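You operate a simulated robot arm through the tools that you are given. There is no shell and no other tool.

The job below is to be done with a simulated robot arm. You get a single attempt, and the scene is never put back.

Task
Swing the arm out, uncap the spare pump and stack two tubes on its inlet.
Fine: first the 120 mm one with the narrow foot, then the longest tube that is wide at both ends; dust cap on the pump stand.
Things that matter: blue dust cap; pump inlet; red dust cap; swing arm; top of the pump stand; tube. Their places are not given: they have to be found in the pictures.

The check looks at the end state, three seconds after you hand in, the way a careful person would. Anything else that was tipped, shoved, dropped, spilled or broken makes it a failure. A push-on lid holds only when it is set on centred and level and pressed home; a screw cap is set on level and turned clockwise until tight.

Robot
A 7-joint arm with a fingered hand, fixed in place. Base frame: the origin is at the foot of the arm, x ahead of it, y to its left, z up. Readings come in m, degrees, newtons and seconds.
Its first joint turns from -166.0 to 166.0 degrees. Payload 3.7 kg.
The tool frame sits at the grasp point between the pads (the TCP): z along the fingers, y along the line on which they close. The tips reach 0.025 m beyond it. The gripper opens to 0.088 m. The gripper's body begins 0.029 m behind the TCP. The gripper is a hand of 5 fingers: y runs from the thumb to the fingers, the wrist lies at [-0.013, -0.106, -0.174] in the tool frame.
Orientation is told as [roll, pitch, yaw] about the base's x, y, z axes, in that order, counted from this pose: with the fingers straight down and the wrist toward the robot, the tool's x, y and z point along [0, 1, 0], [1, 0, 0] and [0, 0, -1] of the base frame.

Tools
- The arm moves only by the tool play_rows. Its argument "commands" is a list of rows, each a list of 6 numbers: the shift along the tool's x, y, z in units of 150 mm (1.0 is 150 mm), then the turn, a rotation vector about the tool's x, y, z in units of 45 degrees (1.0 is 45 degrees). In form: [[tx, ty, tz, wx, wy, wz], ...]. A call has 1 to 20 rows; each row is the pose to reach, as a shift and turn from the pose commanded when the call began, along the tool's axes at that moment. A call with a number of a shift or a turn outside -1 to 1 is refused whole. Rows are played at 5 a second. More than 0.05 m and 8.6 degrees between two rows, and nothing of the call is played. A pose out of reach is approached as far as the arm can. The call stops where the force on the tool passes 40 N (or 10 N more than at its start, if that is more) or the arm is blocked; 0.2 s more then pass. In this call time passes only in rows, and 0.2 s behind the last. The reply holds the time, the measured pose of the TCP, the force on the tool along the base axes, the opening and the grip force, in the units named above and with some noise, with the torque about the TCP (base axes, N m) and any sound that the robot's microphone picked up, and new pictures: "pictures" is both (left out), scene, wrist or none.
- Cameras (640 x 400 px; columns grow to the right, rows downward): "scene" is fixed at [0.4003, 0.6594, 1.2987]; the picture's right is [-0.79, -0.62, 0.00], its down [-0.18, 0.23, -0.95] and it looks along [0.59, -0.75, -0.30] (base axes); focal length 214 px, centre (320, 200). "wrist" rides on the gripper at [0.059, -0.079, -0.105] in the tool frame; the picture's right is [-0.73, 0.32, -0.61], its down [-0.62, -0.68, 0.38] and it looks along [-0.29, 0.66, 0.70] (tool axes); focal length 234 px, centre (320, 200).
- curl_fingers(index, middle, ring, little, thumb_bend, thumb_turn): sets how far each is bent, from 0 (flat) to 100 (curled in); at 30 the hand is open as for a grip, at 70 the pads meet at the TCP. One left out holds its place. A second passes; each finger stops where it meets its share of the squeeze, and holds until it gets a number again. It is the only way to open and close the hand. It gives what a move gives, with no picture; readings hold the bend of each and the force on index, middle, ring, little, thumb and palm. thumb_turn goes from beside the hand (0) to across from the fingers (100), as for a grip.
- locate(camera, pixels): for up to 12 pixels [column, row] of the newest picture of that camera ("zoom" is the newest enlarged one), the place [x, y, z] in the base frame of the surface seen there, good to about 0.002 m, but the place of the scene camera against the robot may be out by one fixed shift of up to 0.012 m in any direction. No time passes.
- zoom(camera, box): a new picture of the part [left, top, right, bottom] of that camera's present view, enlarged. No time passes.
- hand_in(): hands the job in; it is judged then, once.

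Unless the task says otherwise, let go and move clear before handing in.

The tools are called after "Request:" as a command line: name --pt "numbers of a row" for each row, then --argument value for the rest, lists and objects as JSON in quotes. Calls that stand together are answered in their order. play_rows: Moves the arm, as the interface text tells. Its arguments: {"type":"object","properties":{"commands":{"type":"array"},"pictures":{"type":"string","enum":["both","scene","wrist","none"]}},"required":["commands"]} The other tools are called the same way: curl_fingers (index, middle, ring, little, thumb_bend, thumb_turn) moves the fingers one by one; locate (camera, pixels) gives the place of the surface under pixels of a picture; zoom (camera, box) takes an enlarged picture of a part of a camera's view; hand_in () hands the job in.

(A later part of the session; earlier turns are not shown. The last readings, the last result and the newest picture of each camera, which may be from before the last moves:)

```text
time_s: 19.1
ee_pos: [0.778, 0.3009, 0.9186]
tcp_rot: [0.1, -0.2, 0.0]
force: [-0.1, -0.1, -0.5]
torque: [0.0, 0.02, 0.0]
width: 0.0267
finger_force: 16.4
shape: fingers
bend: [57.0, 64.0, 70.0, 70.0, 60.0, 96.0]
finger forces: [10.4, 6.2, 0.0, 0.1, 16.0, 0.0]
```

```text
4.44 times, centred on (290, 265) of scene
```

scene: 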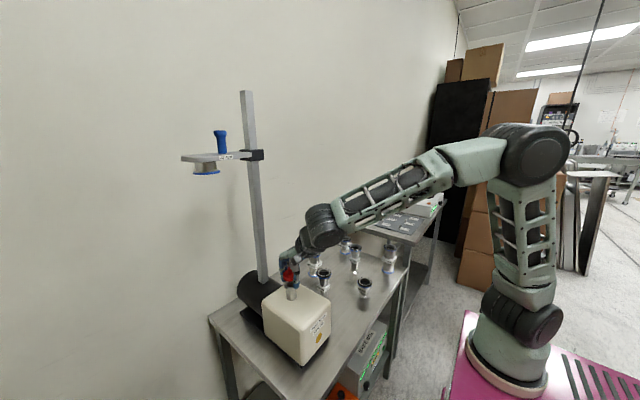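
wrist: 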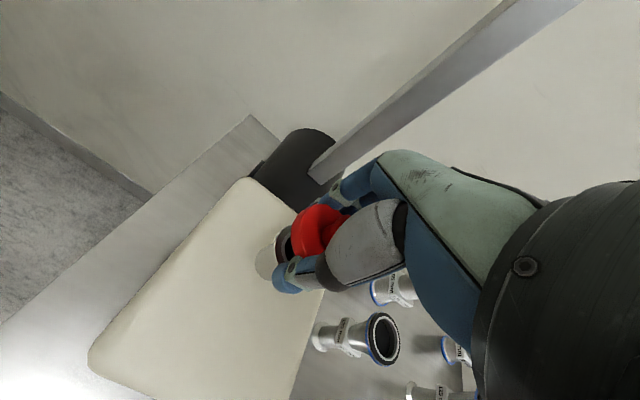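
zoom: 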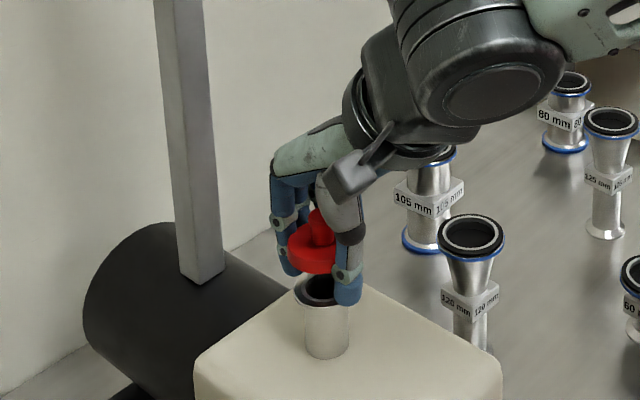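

The red cap came off cleanly with no load spike, and the open inlet shows at (318,290) in the zoom. I'll lift it clear and measure the free tabletop for a spot to put it.

Request:
play_rows --pt "0 0 -0.2 0 0 0" --pt "0 0 -0.45 0 0 0" --pt "0 0 -0.7 0 0 0"

Request:
zoom --camera "scene" --box '[240, 200, 360, 310]'

Request:
locate --camera "scene" --pixels '[[345, 350], [370, 320], [345, 310], [350, 300], [340, 285], [335, 300], [300, 265], [285, 270], [400, 272], [385, 300], [335, 250], [300, 375]]'

```text
time_s: 19.9
ee_pos: [0.7822, 0.3005, 1.0252]
tcp_rot: [0.0, -0.1, 0.1]
force: [-0.3, -0.5, -0.6]
torque: [-0.01, 0.01, -0.01]
width: 0.0269
finger_force: 16.0
shape: fingers
bend: [57.0, 64.0, 70.0, 70.0, 60.0, 96.0]
finger forces: [10.6, 6.1, 0.0, 0.1, 15.9, 0.0]
```

scene: 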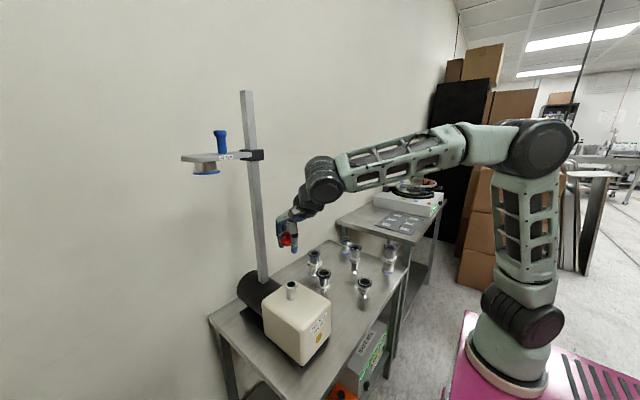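
wrist: 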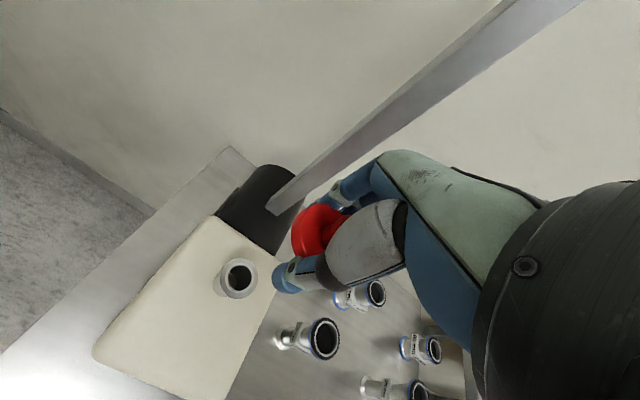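

```text
3.64 times, centred on (300, 255) of scene
```

zoom: 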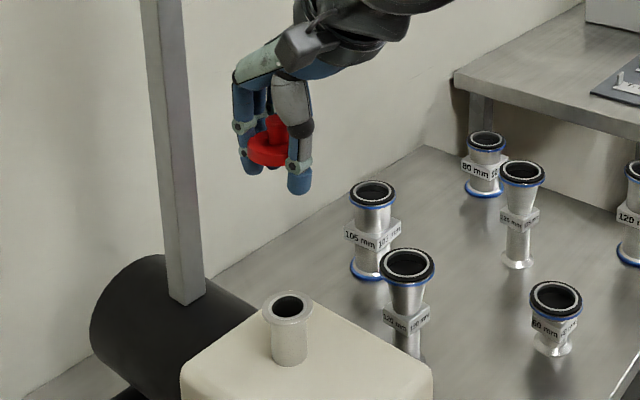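

```text
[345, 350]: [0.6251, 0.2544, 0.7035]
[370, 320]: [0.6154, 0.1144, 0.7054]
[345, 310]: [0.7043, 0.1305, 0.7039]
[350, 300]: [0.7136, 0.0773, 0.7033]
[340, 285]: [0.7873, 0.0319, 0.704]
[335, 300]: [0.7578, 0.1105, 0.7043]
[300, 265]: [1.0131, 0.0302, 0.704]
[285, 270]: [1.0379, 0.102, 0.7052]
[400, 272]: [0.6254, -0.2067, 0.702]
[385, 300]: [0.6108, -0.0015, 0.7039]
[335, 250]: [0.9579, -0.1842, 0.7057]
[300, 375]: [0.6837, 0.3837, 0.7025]
```

The inlet flange is bare now, and the tabletop is free around (0.68,0.125). I'll carry the cap there with yaw about 45° so the fingers stay clear of the reducer and the pump.

Request:
play_rows --pt "-0.15 -0.083 0.05 0 0 -0.125" --pt "-0.3 -0.167 0.1 0 0 -0.25" --pt "-0.45 -0.25 0.15 0 0 -0.375" --pt "-0.6 -0.333 0.2 0 0 -0.5" --pictures "none"

Request:
play_rows --pt "-0.081 -0.105 0.167 0 0 -0.1" --pt "-0.163 -0.21 0.333 0 0 -0.2" --pt "-0.244 -0.315 0.5 0 0 -0.3" --pt "-0.326 -0.42 0.667 0 0 -0.4" --pt "-0.407 -0.525 0.833 0 0 -0.5"

Request:
zoom --camera "scene" --box '[280, 230, 420, 340]'

```text
time_s: 20.9
ee_pos: [0.7276, 0.2107, 0.9925]
tcp_rot: [-0.1, -0.2, 22.6]
force: [0.5, -0.3, 0.6]
torque: [-0.01, -0.01, 0.02]
width: 0.0265
finger_force: 16.4
shape: fingers
bend: [57.0, 64.0, 70.0, 70.0, 60.0, 96.0]
finger forces: [10.5, 6.1, 0.1, 0.0, 15.9, 0.1]
```

```text
time_s: 22.1
ee_pos: [0.6797, 0.1242, 0.8667]
tcp_rot: [-0.1, -0.2, 45.0]
force: [0.5, -0.5, -0.8]
torque: [-0.03, -0.04, 0.0]
width: 0.0268
finger_force: 16.4
shape: fingers
bend: [57.0, 64.0, 70.0, 70.0, 60.0, 96.0]
finger forces: [10.6, 6.0, 0.0, 0.1, 15.8, 0.0]
```

scene: 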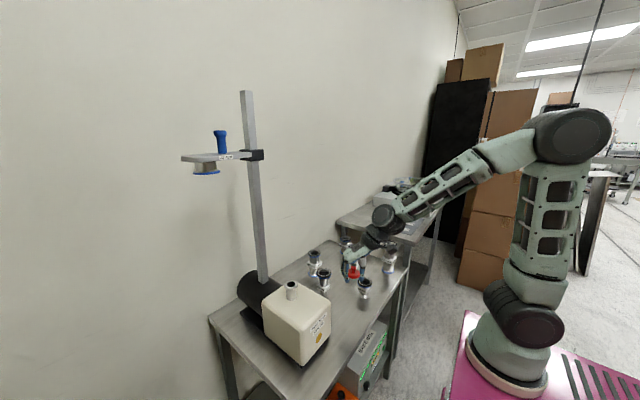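
wrist: 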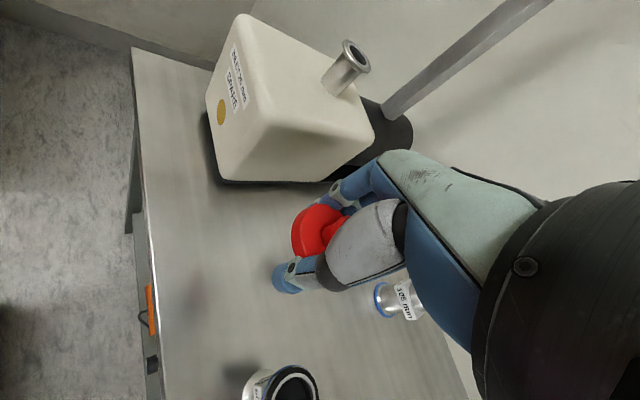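

```text
3.64 times, centred on (350, 285) of scene
```

zoom: 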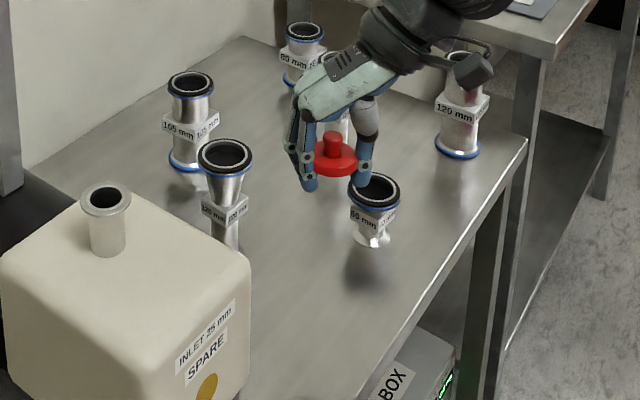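

I'm above the spot with the cap level in the grip. Before lowering, I'll measure how far the fingertips hang below the disc.

Request:
locate --camera "zoom" --pixels '[[362, 186], [310, 188], [335, 174], [335, 166], [332, 135], [320, 160], [348, 172], [312, 172]]'

Request:
zoom --camera "scene" --box '[330, 245, 380, 285]'

```text
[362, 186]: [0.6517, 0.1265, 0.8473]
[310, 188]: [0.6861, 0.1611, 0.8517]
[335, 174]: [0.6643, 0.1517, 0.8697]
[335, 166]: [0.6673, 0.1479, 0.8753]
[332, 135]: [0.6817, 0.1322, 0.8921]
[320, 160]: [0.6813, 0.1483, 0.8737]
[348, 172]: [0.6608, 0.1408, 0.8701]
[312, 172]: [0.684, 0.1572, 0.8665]
```

```text
10.00 times, centred on (355, 265) of scene
```

zoom: 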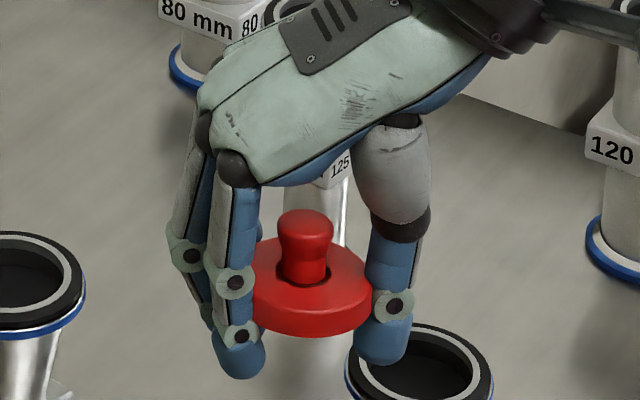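

The tips reach about 2 cm below the disc's underside. I'll lower until the tips nearly touch the table (TCP z≈0.728) and then ease the grip in small steps so the cap slides down onto the table.

Request:
play_rows --pt "0 0 0.25 0 0 0" --pt "0 0 0.5 0 0 0" --pt "0 0 0.72 0 0 0" --pt "0 0 0.84 0 0 0" --pt "0 0 0.9 0 0 0" --pt "0 0 0.925 0 0 0"

Request:
zoom --camera "scene" --box '[320, 270, 390, 325]'

```text
time_s: 23.5
ee_pos: [0.6815, 0.1245, 0.7307]
tcp_rot: [-0.1, -0.2, 45.0]
force: [-0.8, 1.2, -0.1]
torque: [-0.01, 0.01, -0.01]
width: 0.0263
finger_force: 16.0
shape: fingers
bend: [58.0, 64.0, 70.0, 70.0, 60.0, 96.0]
finger forces: [10.4, 5.9, 0.0, 0.0, 15.7, 0.0]
```

scene: 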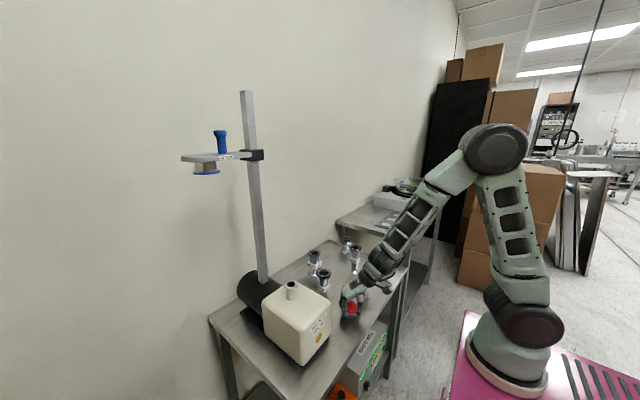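
wrist: 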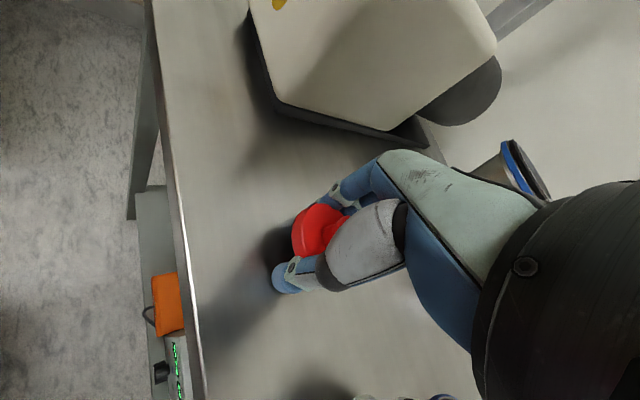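

```text
7.27 times, centred on (355, 298) of scene
```

zoom: 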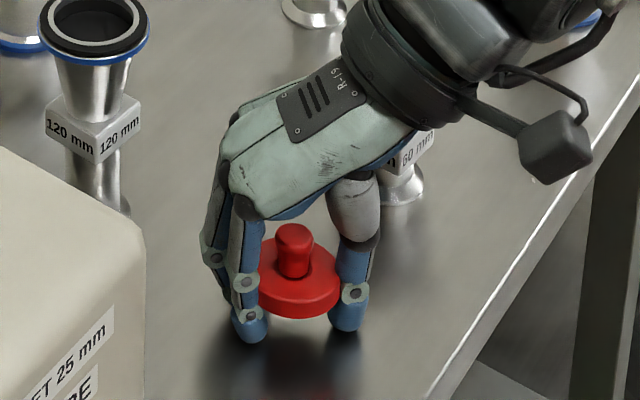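

The tips are about 5 mm above the table and the cap is level. I'll lower 3 mm more and then start easing the grip.

Request:
play_rows --pt "0 0 0.01 0 0 0" --pt "0 0 0.02 0 0 0" --pictures "none"

Request:
curl_fingers --index 56 --middle 62 --ring 60 --little 60 --thumb_bend 58

Request:
zoom --camera "scene" --box '[320, 270, 390, 325]'

```text
time_s: 24.1
ee_pos: [0.6808, 0.1248, 0.7275]
tcp_rot: [-0.1, -0.4, 45.0]
force: [1.8, 1.8, 22.0]
torque: [0.18, -0.03, -0.02]
width: 0.0262
finger_force: 27.7
shape: fingers
bend: [58.0, 64.0, 70.0, 70.0, 60.0, 96.0]
finger forces: [22.0, 10.0, 0.1, 0.0, 22.1, 0.0]
```

```text
time_s: 24.9
ee_pos: [0.6815, 0.1249, 0.7273]
tcp_rot: [-0.3, -0.5, 45.0]
force: [-2.2, -1.3, 11.6]
torque: [0.15, -0.06, 0.01]
width: 0.0315
finger_force: 10.0
shape: fingers
bend: [56.0, 61.0, 60.0, 60.0, 54.0, 97.0]
finger forces: [11.7, 4.0, 0.0, 0.0, 4.6, 0.1]
stopped: the force on the tool passed its limit at 41 N (the readings are from after the stop); the commanded pose is now the measured one
```

```text
7.27 times, centred on (355, 298) of scene
```

zoom: 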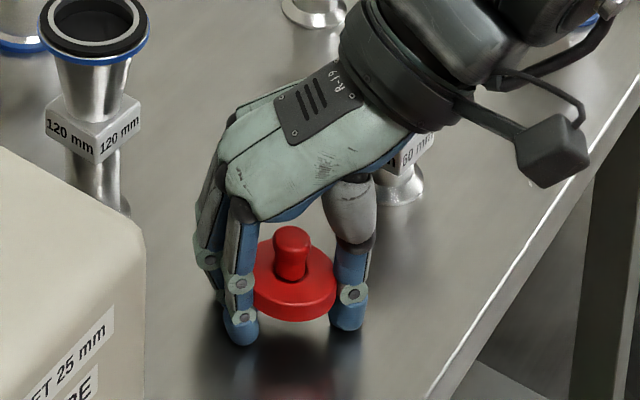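

The fingertips now touch the table (force up to 41 N on opening). I'll raise 4 mm and continue easing the grip.

Request:
play_rows --pt "0 0 -0.015 0 0 0" --pt "0 0 -0.027 0 0 0" --pictures "none"

Request:
curl_fingers --index 54 --middle 58 --ring 58 --little 58 --thumb_bend 56

Request:
zoom --camera "scene" --box '[320, 270, 390, 325]'

```text
time_s: 25.5
ee_pos: [0.6805, 0.1238, 0.7301]
tcp_rot: [-0.1, -0.2, 45.0]
force: [-1.0, -0.8, -0.3]
torque: [0.01, -0.01, 0.03]
width: 0.033
finger_force: 3.2
shape: fingers
bend: [55.0, 61.0, 60.0, 60.0, 54.0, 97.0]
finger forces: [1.9, 1.9, 0.0, 0.0, 3.3, 0.0]
```

```text
time_s: 26.5
ee_pos: [0.6803, 0.1241, 0.7308]
tcp_rot: [-0.1, -0.3, 45.1]
force: [-0.1, -0.4, -0.2]
torque: [0.0, 0.01, 0.0]
width: 0.0342
finger_force: 1.9
shape: fingers
bend: [53.0, 57.0, 57.0, 57.0, 54.0, 97.0]
finger forces: [1.6, 0.0, 0.1, 0.0, 1.6, 0.0]
```

```text
7.27 times, centred on (355, 298) of scene
```

zoom: 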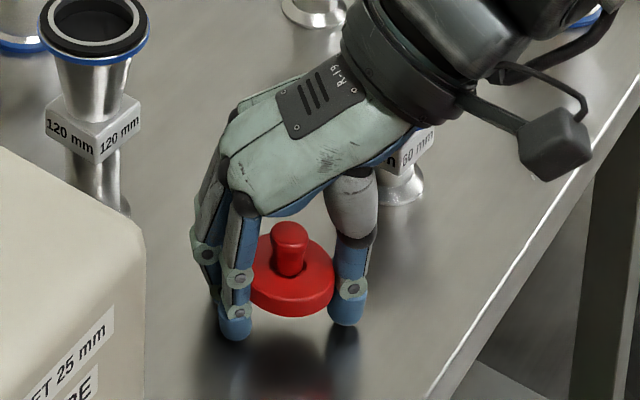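

Only the index finger and thumb hold it now, lightly (1.6 N), and the cap tilts slightly. I'll ease a little more.

Request:
curl_fingers --index 51 --middle 55 --ring 55 --little 55 --thumb_bend 52

Request:
zoom --camera "scene" --box '[320, 270, 390, 325]'

```text
time_s: 27.5
ee_pos: [0.6808, 0.1238, 0.7309]
tcp_rot: [0.0, -0.3, 44.9]
force: [0.3, -0.2, -1.0]
torque: [-0.02, -0.01, 0.02]
width: 0.0379
finger_force: 0.4
shape: fingers
bend: [51.0, 55.0, 55.0, 55.0, 52.0, 97.0]
finger forces: [0.1, 0.2, 0.0, 0.0, 0.2, 0.1]
```

```text
7.27 times, centred on (355, 298) of scene
```

zoom: 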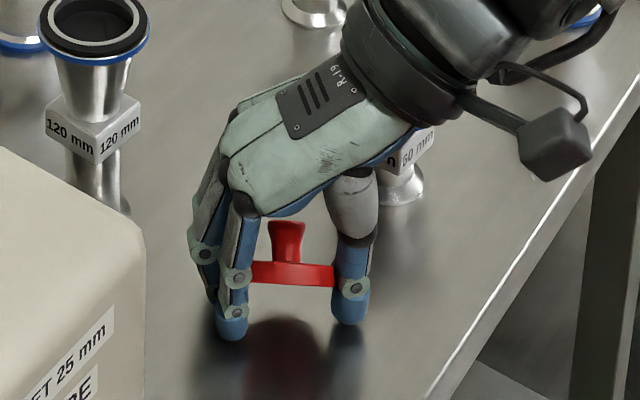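

The grip is nearly zero. The cap has pivoted about the index-thumb line with one edge close to the table, so I'll release it now.

Request:
curl_fingers --index 44 --middle 44 --ring 44 --little 44 --thumb_bend 44

Request:
zoom --camera "scene" --box '[320, 270, 390, 325]'

```text
time_s: 28.5
ee_pos: [0.6804, 0.1243, 0.7309]
tcp_rot: [-0.2, -0.3, 45.0]
force: [-0.2, 0.0, -0.2]
torque: [0.01, -0.02, 0.01]
width: 0.0542
finger_force: 0.0
shape: fingers
bend: [44.0, 44.0, 44.0, 44.0, 44.0, 97.0]
finger forces: [0.1, 0.1, 0.0, 0.0, 0.1, 0.1]
```

```text
7.27 times, centred on (355, 298) of scene
```

zoom: 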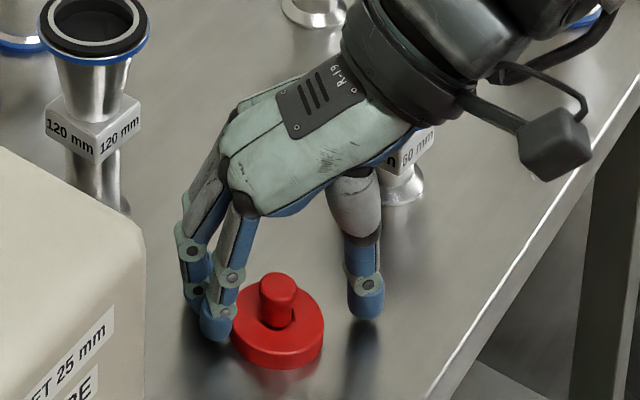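

The cap is sitting flat and upright on the table at (278,320) in the zoom. I'll open a bit more and rise straight up.

Request:
curl_fingers --index 30 --middle 30 --ring 30 --little 30 --thumb_bend 30

Request:
play_rows --pt "0 0 -0.1 0 0 0" --pt "0 0 -0.3 0 0 0" --pt "0 0 -0.5 0 0 0" --pt "0 0 -0.75 0 0 0" --pt "0 0 -1.0 0 0 0" --pictures "none"

Request:
play_rows --pt "0 -0.15 -0.2 0 0 0" --pt "0 -0.3 -0.4 0 0 0" --pt "0 -0.45 -0.6 0 0 0"

```text
time_s: 29.5
ee_pos: [0.6807, 0.1237, 0.7315]
tcp_rot: [-0.1, -0.3, 45.0]
force: [-1.0, 0.2, 0.3]
torque: [0.02, -0.02, 0.01]
width: 0.0845
finger_force: 0.1
shape: fingers
bend: [30.0, 30.0, 30.0, 30.0, 30.0, 97.0]
finger forces: [0.0, 0.1, 0.0, 0.0, 0.1, 0.0]
```

```text
time_s: 30.7
ee_pos: [0.6827, 0.126, 0.8828]
tcp_rot: [-0.1, -0.3, 45.0]
force: [0.2, 0.2, 0.6]
torque: [0.0, 0.02, -0.01]
width: 0.0844
finger_force: 0.0
shape: fingers
bend: [30.0, 30.0, 30.0, 30.0, 30.0, 97.0]
finger forces: [0.0, 0.1, 0.0, 0.0, 0.1, 0.0]
```

```text
time_s: 31.5
ee_pos: [0.6312, 0.0757, 0.9723]
tcp_rot: [-0.2, -0.3, 45.0]
force: [0.7, 0.4, -0.5]
torque: [-0.04, 0.0, -0.01]
width: 0.0844
finger_force: 0.1
shape: fingers
bend: [30.0, 30.0, 30.0, 30.0, 30.0, 97.0]
finger forces: [0.0, 0.0, 0.0, 0.0, 0.0, 0.1]
```

scene: 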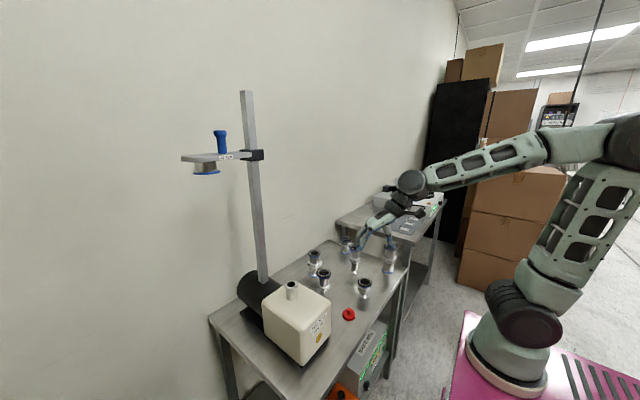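
wrist: 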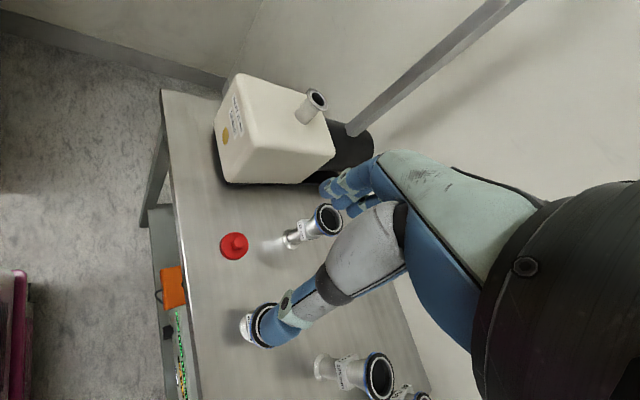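

The cap sits on the table. Now I'll measure the inlet flange (316,100) and the 120 mm reducer (320,225) in the wrist picture.

Request:
zoom --camera "wrist" --box '[280, 75, 360, 135]'

Request:
locate --camera "wrist" --pixels '[[310, 94], [322, 104], [325, 96], [310, 102], [317, 91], [318, 108], [304, 115]]'

Request:
zoom --camera "wrist" --box '[250, 190, 360, 270]'

```text
6.67 times, centred on (320, 105) of wrist
```

zoom: 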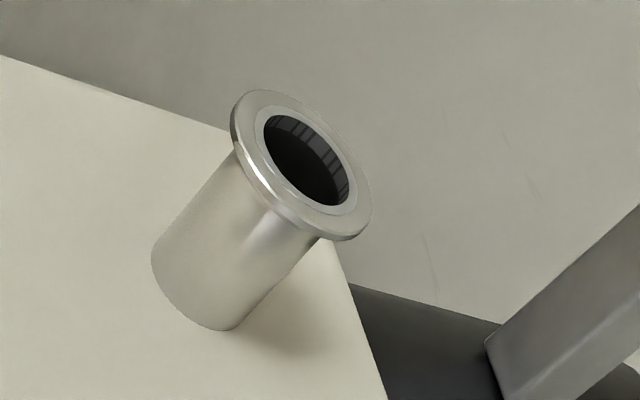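

```text
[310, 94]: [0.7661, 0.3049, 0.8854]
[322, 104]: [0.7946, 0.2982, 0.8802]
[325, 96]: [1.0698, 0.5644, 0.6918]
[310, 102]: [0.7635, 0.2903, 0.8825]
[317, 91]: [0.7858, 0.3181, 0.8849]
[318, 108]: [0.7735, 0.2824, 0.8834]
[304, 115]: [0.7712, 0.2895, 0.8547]
```

```text
5.00 times, centred on (305, 230) of wrist
```

zoom: 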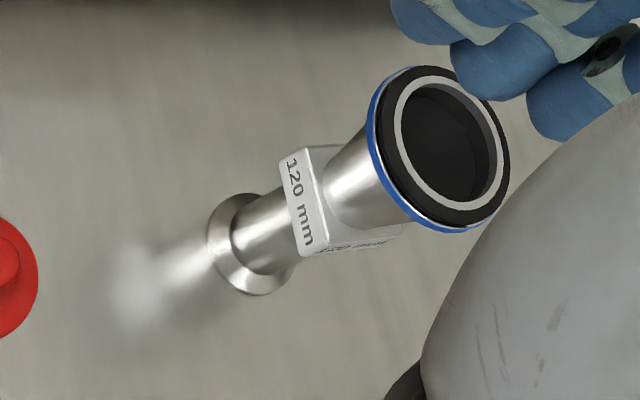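

The inlet is a flat flange at z≈0.884 under the old cap centre (0.7795,0.3015). I'll take precise points on the reducer's rim, foot and label block.

Request:
locate --camera "zoom" --pixels '[[390, 85], [385, 180], [435, 215], [490, 195], [505, 140], [430, 75], [216, 250], [240, 285], [232, 205], [300, 210], [283, 165], [309, 255]]'

Request:
locate --camera "scene" --pixels '[[325, 271], [321, 283], [328, 283], [324, 268], [318, 272], [331, 273]]'

Request:
zoom --camera "scene" --box '[300, 260, 350, 300]'

```text
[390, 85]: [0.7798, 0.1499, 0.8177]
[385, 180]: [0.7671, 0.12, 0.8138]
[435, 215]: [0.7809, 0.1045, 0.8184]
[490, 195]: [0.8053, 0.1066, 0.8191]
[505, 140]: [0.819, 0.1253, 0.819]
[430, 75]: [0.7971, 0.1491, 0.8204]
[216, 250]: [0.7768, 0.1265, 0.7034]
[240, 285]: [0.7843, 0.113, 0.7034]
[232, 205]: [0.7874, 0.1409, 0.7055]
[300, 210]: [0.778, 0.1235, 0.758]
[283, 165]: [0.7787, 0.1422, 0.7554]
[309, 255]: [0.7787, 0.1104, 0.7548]
```

```text
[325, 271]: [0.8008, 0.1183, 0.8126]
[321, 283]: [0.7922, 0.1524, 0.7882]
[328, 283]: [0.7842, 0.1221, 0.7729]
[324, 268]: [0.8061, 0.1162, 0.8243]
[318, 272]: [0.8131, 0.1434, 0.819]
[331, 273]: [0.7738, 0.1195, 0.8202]
```

```text
10.00 times, centred on (325, 280) of scene
```

zoom: 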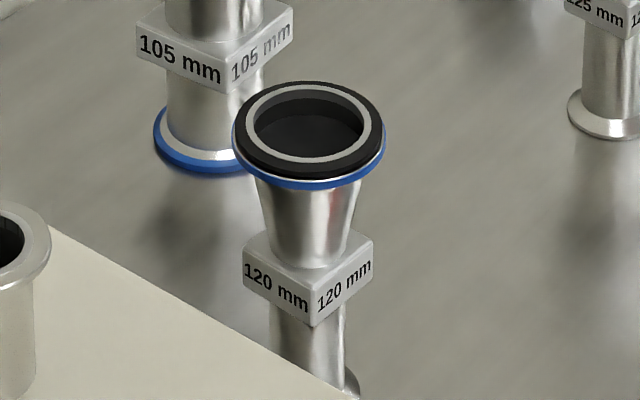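

The reducer's rim centre is near (0.794,0.126) with its top at z≈0.8195 and radius about 26 mm, and its block faces line up with x and y. I'll move above it with yaw 0 and grip the rim from the top, as I did the cap.

Request:
play_rows --pt "-0.09 0.167 0.0 0 0 0.167" --pt "-0.179 0.333 0.0 0 0 0.333" --pt "-0.269 0.5 0.05 0 0 0.5" --pt "-0.358 0.667 0.1 0 0 0.667" --pt "-0.448 0.833 0.15 0 0 0.833" --pt "-0.537 1.0 0.2 0 0 1.0"

Request:
zoom --camera "wrist" --box '[200, 220, 320, 320]'

```text
time_s: 32.9
ee_pos: [0.796, 0.1244, 0.9446]
tcp_rot: [0.2, -0.4, -0.1]
force: [-0.2, -0.2, -0.1]
torque: [0.0, 0.01, 0.02]
width: 0.0841
finger_force: 0.0
shape: fingers
bend: [30.0, 30.0, 30.0, 30.0, 30.0, 97.0]
finger forces: [0.0, 0.0, 0.0, 0.0, 0.1, 0.1]
```

scene: 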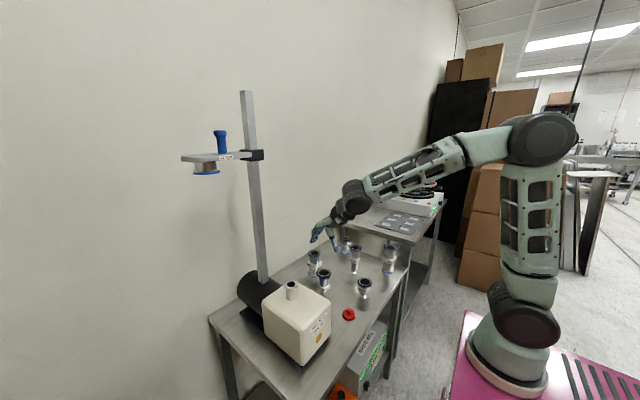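
wrist: 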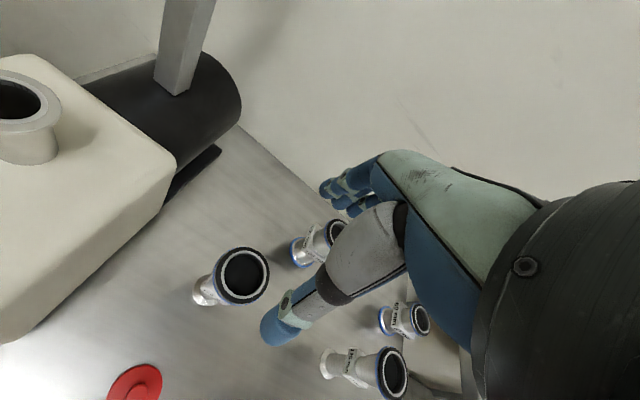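

```text
4.00 times, centred on (260, 270) of wrist
```

zoom: 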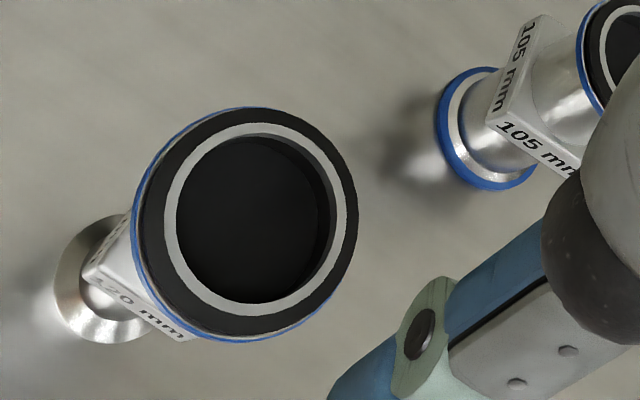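

Request:
locate --camera "zoom" --pixels '[[255, 117], [165, 175], [148, 255], [200, 325], [280, 318], [335, 265], [348, 190], [310, 138], [200, 135], [150, 215], [240, 330], [355, 225]]'

```text
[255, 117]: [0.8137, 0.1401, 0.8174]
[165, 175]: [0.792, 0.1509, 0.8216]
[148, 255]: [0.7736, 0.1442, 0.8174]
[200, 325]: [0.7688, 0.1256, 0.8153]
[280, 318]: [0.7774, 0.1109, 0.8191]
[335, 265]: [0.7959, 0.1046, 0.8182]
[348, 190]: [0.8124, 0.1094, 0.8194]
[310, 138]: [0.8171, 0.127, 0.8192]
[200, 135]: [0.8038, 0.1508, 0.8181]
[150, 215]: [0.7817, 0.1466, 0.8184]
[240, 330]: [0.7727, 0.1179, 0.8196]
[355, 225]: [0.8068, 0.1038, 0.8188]
```

The rim centre fits to (0.793,0.1275), z 0.819. I'll shift about 3 mm and descend to TCP z≈0.808.

Request:
play_rows --pt "0.015 -0.013 0.25 0 0 0" --pt "0.015 -0.013 0.5 0 0 0" --pt "0.015 -0.013 0.72 0 0 0" --pt "0.015 -0.013 0.9 0 0 0"

Request:
zoom --camera "scene" --box '[280, 235, 370, 305]'

```text
time_s: 33.9
ee_pos: [0.7947, 0.1261, 0.8053]
tcp_rot: [0.3, -0.3, 0.0]
force: [-0.1, -0.1, -0.3]
torque: [-0.01, -0.01, -0.01]
width: 0.0847
finger_force: 0.1
shape: fingers
bend: [30.0, 30.0, 30.0, 30.0, 30.0, 97.0]
finger forces: [0.1, 0.0, 0.0, 0.0, 0.1, 0.1]
```

scene: 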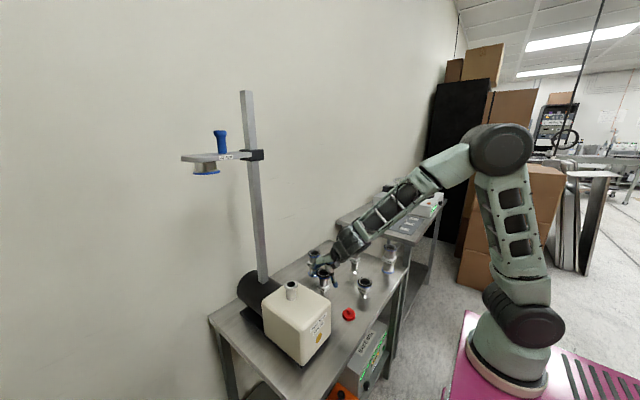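
wrist: 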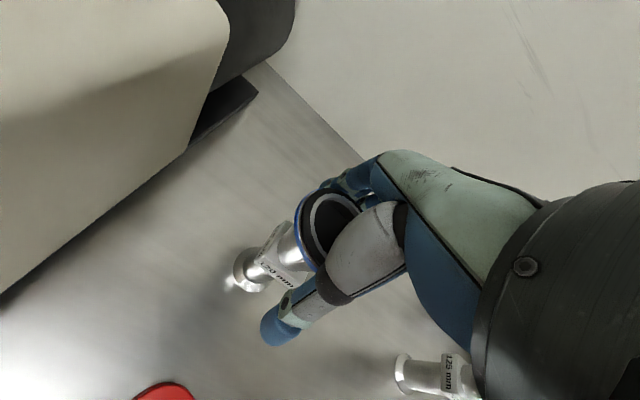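

```text
5.71 times, centred on (325, 270) of scene
```

zoom: 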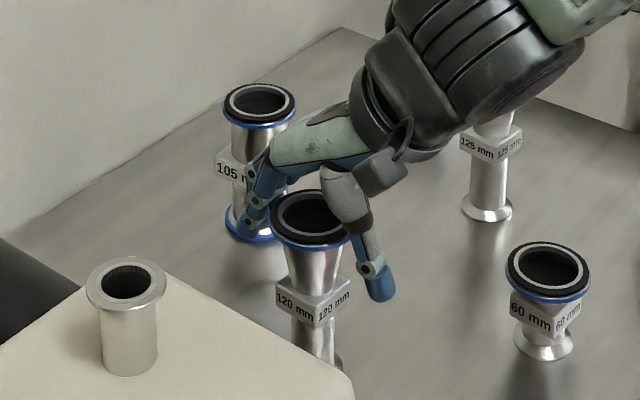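

The hand is around the rim: thumb on the robot side, fingers beyond. I'll pre-close part way to check centring before squeezing.

Request:
curl_fingers --index 42 --middle 44 --ring 44 --little 44 --thumb_bend 42

Request:
play_rows --pt "0 0 0 0 0 0"

Request:
zoom --camera "scene" --box '[300, 245, 360, 295]'

Request:
zoom --camera "wrist" --box '[220, 160, 400, 350]'

```text
time_s: 34.9
ee_pos: [0.7951, 0.126, 0.8056]
tcp_rot: [0.2, -0.3, 0.0]
force: [1.3, 0.4, 0.0]
torque: [-0.02, 0.03, 0.01]
width: 0.0606
finger_force: 0.3
shape: fingers
bend: [42.0, 44.0, 44.0, 44.0, 41.0, 97.0]
finger forces: [0.4, 0.0, 0.0, 0.0, 0.5, 0.0]
```

```text
time_s: 35.3
ee_pos: [0.795, 0.1263, 0.8045]
tcp_rot: [0.0, -0.4, 0.1]
force: [-0.3, 0.0, -0.2]
torque: [0.01, -0.03, 0.03]
width: 0.0608
finger_force: 0.3
shape: fingers
bend: [42.0, 44.0, 44.0, 44.0, 41.0, 97.0]
finger forces: [0.4, 0.0, 0.1, 0.0, 0.4, 0.0]
```

scene: 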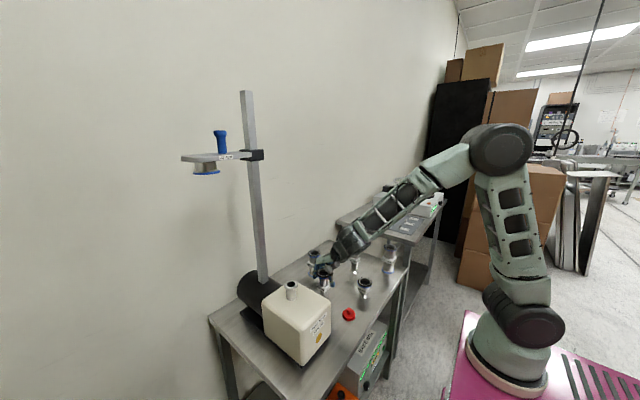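
wrist: 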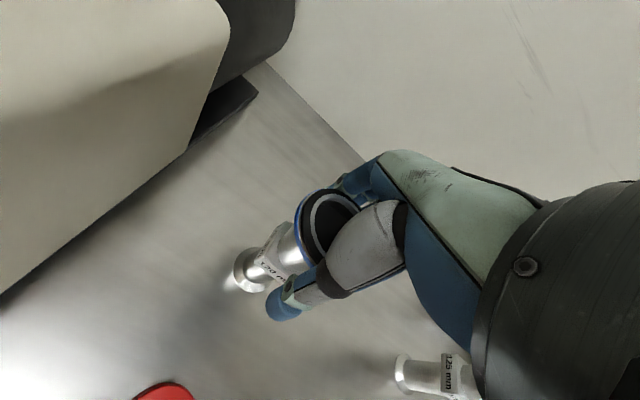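

```text
8.00 times, centred on (330, 270) of scene
```

zoom: 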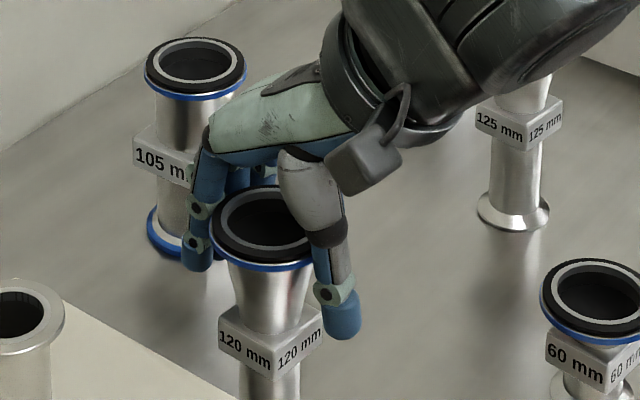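

```text
2.11 times, centred on (310, 255) of wrist
```

zoom: 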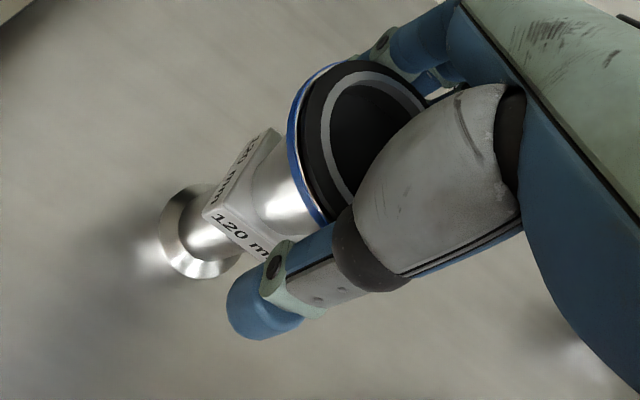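

The thumb and index already touch lightly on opposite sides (0.4 N each), so the tube is centred. Now I'll squeeze.

Request:
curl_fingers --index 70 --middle 70 --ring 70 --little 60 --thumb_bend 70

Request:
play_rows --pt "0 0 0 0 0 0"

Request:
zoom --camera "scene" --box '[300, 245, 360, 295]'

Request:
zoom --camera "wrist" --box '[220, 160, 400, 350]'

```text
time_s: 36.3
ee_pos: [0.7943, 0.1259, 0.8062]
tcp_rot: [0.1, -0.3, 0.0]
force: [-0.2, -0.4, -0.1]
torque: [-0.07, -0.17, -0.03]
width: 0.0397
finger_force: 24.8
shape: fingers
bend: [48.0, 63.0, 70.0, 60.0, 56.0, 96.0]
finger forces: [20.9, 4.7, 0.1, 0.1, 24.0, 0.0]
```

```text
time_s: 36.7
ee_pos: [0.795, 0.1263, 0.8051]
tcp_rot: [0.0, -0.3, 0.0]
force: [0.6, -0.9, 0.4]
torque: [-0.06, -0.19, -0.01]
width: 0.0399
finger_force: 25.0
shape: fingers
bend: [48.0, 63.0, 70.0, 60.0, 56.0, 96.0]
finger forces: [21.0, 4.6, 0.0, 0.1, 24.0, 0.0]
```

scene: 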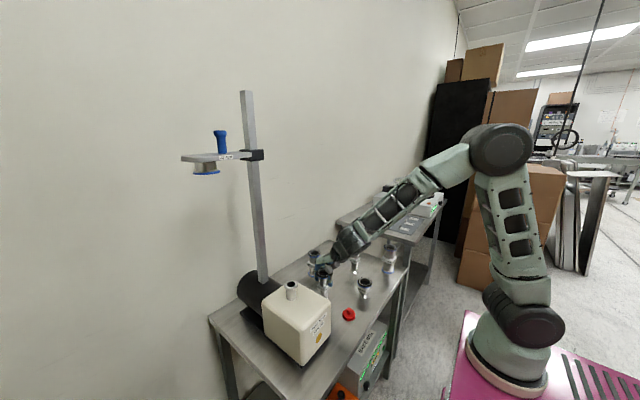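
wrist: 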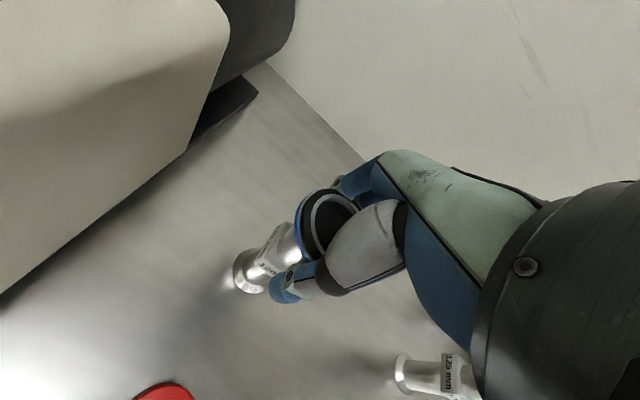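

```text
8.00 times, centred on (330, 270) of scene
```

zoom: 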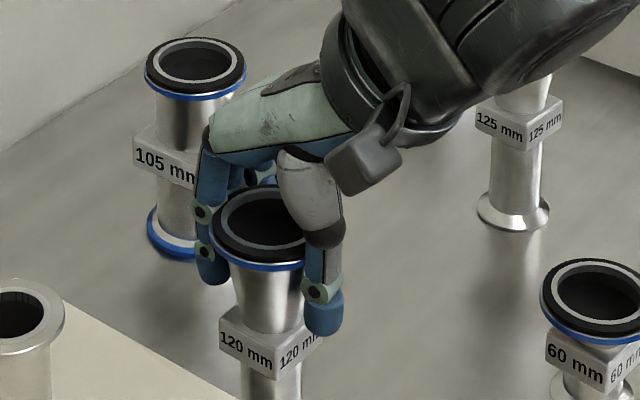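

```text
2.11 times, centred on (310, 255) of wrist
```

zoom: 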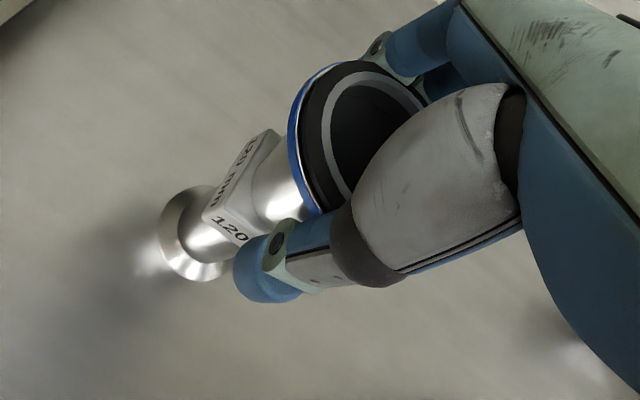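

The grip is firm (index 21 N, thumb 24 N) and the tube is still upright. I'll lift a little and check that it hangs level.

Request:
play_rows --pt "0 0 -0.05 0 0 0" --pt "0 0 -0.12 0 0 0" --pt "0 0 -0.25 0 0 0" --pt "0 0 -0.4 0 0 0"

Request:
zoom --camera "scene" --box '[290, 220, 370, 290]'

Request:
zoom --camera "wrist" --box '[220, 160, 400, 350]'

```text
time_s: 37.7
ee_pos: [0.7932, 0.127, 0.8645]
tcp_rot: [0.0, -0.3, 0.1]
force: [-0.5, 0.2, -2.5]
torque: [-0.02, 0.0, 0.0]
width: 0.0398
finger_force: 24.9
shape: fingers
bend: [48.0, 65.0, 70.0, 60.0, 56.0, 96.0]
finger forces: [20.3, 5.0, 0.0, 0.1, 23.8, 0.1]
```

scene: 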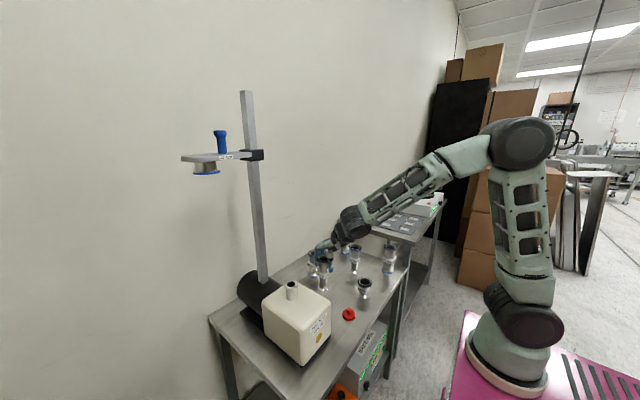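
wrist: 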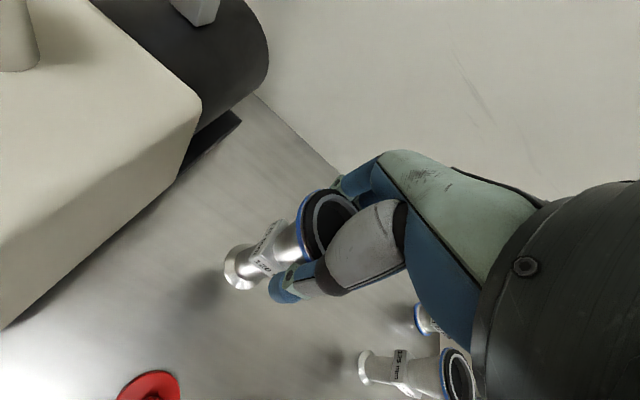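

```text
5.71 times, centred on (330, 255) of scene
```

zoom: 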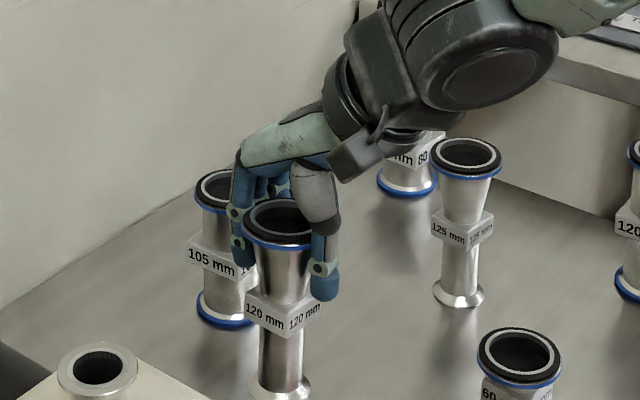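

```text
2.11 times, centred on (310, 255) of wrist
```

zoom: 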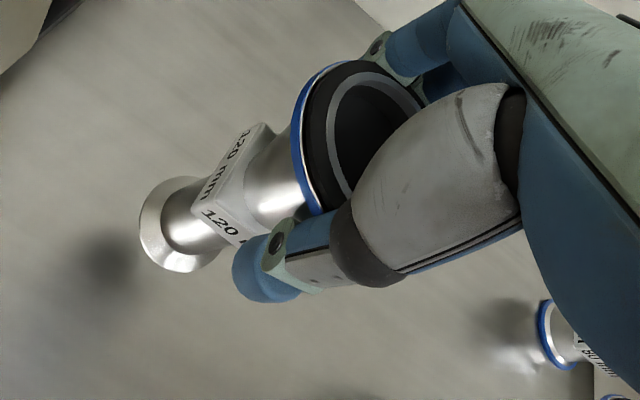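

The tube lifted off cleanly with 2.5 N of weight, but it seems to have swung a few degrees. I'll measure its rim and foot to get the tilt.

Request:
locate --camera "zoom" --pixels '[[144, 225], [165, 265], [190, 181], [154, 195], [195, 268], [205, 235], [225, 190], [262, 125], [300, 180], [340, 68], [310, 150], [335, 205]]'

Request:
locate --camera "scene" --pixels '[[320, 288], [326, 289], [324, 290], [319, 270], [326, 274], [314, 257], [322, 263], [328, 259], [323, 255]]'

Request:
zoom --camera "scene" --box '[303, 245, 348, 295]'

```text
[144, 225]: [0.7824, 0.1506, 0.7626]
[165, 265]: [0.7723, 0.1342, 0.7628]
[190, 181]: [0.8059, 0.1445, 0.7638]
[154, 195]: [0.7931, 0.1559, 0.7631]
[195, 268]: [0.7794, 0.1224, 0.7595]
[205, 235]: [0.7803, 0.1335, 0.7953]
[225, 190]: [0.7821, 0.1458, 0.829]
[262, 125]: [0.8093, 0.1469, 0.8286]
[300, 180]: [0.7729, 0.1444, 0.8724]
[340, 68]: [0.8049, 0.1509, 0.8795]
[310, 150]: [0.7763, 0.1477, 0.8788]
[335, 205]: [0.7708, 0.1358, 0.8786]
```

```text
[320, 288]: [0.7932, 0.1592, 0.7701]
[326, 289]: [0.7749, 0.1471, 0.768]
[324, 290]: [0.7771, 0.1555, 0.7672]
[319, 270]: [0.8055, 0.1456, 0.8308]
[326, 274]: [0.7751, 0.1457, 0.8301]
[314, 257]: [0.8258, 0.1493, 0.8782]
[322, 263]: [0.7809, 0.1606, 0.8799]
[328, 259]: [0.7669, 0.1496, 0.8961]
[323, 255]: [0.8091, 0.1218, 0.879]
```

```text
8.00 times, centred on (326, 270) of scene
```

zoom: 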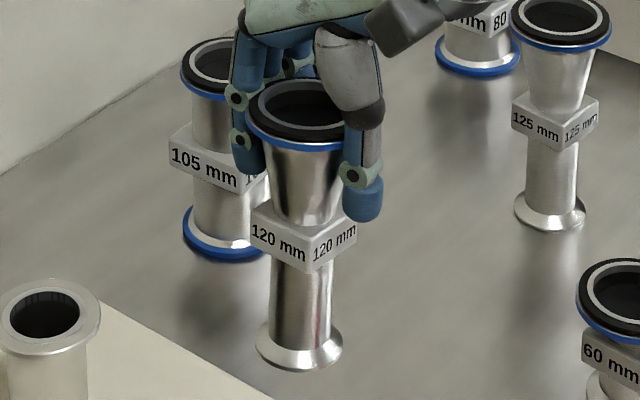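

The foot hangs about 9 mm toward +y relative to the rim (4.5° tilt), pivoting about the thumb-index line. I'll lift to transit height and roll the hand -4.5° about x to bring the tube upright, then check again.

Request:
play_rows --pt "0 0 -0.2 0 -0.025 0" --pt "0 0 -0.4 0 -0.05 0" --pt "0 0 -0.65 0 -0.075 0" --pt "0 0 -0.9 0 -0.1 0" --pt "0 0 -1.0 0 -0.1 0"

Request:
zoom --camera "wrist" --box '[220, 160, 400, 350]'

Request:
locate --camera "zoom" --pixels '[[144, 225], [165, 265], [190, 181], [154, 195], [195, 268], [148, 205], [150, 250], [300, 180], [340, 68], [310, 150], [335, 205]]'

Request:
zoom --camera "scene" --box '[290, 190, 370, 260]'

```text
time_s: 38.9
ee_pos: [0.7921, 0.1272, 1.016]
tcp_rot: [-4.4, -0.3, 0.0]
force: [-0.2, -0.6, -2.5]
torque: [0.03, -0.01, 0.01]
width: 0.0399
finger_force: 24.5
shape: fingers
bend: [48.0, 65.0, 70.0, 60.0, 56.0, 96.0]
finger forces: [19.8, 4.9, 0.0, 0.0, 23.4, 0.0]
```

scene: 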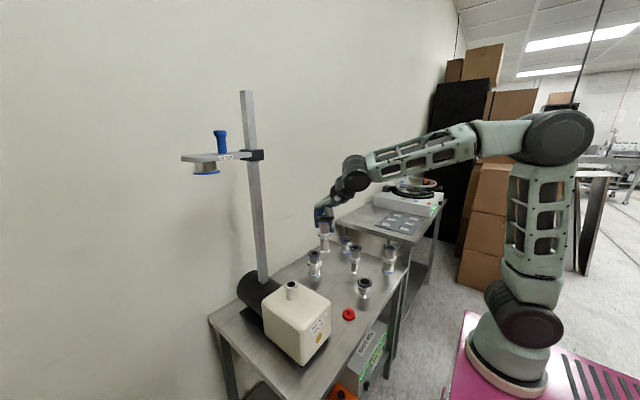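
wrist: 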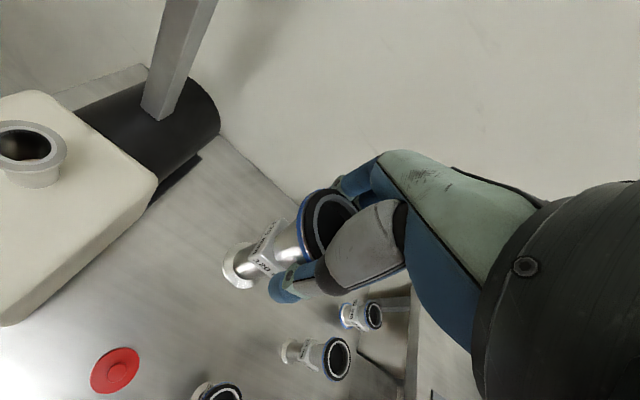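

```text
2.11 times, centred on (310, 255) of wrist
```

zoom: 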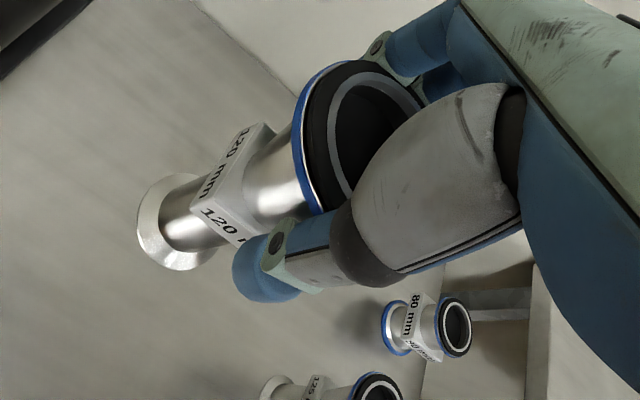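

```text
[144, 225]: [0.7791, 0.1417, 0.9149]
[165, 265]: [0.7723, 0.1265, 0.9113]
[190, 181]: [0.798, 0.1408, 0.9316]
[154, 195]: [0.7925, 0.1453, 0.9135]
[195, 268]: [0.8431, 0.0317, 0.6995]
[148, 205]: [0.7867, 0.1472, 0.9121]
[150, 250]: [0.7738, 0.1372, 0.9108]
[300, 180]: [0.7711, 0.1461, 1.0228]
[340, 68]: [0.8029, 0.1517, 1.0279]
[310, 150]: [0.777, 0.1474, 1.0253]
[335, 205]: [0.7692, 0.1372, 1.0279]
```

```text
5.71 times, centred on (330, 225) of scene
```

zoom: 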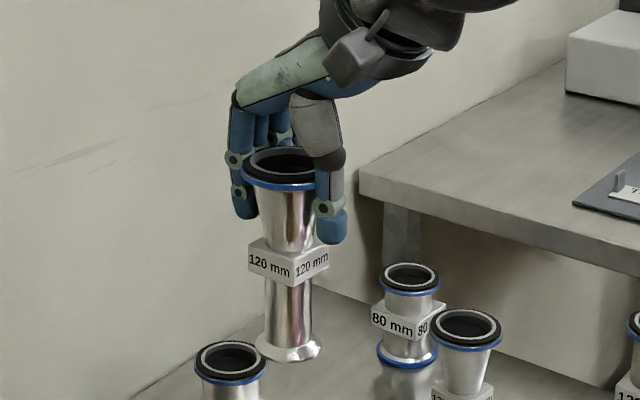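

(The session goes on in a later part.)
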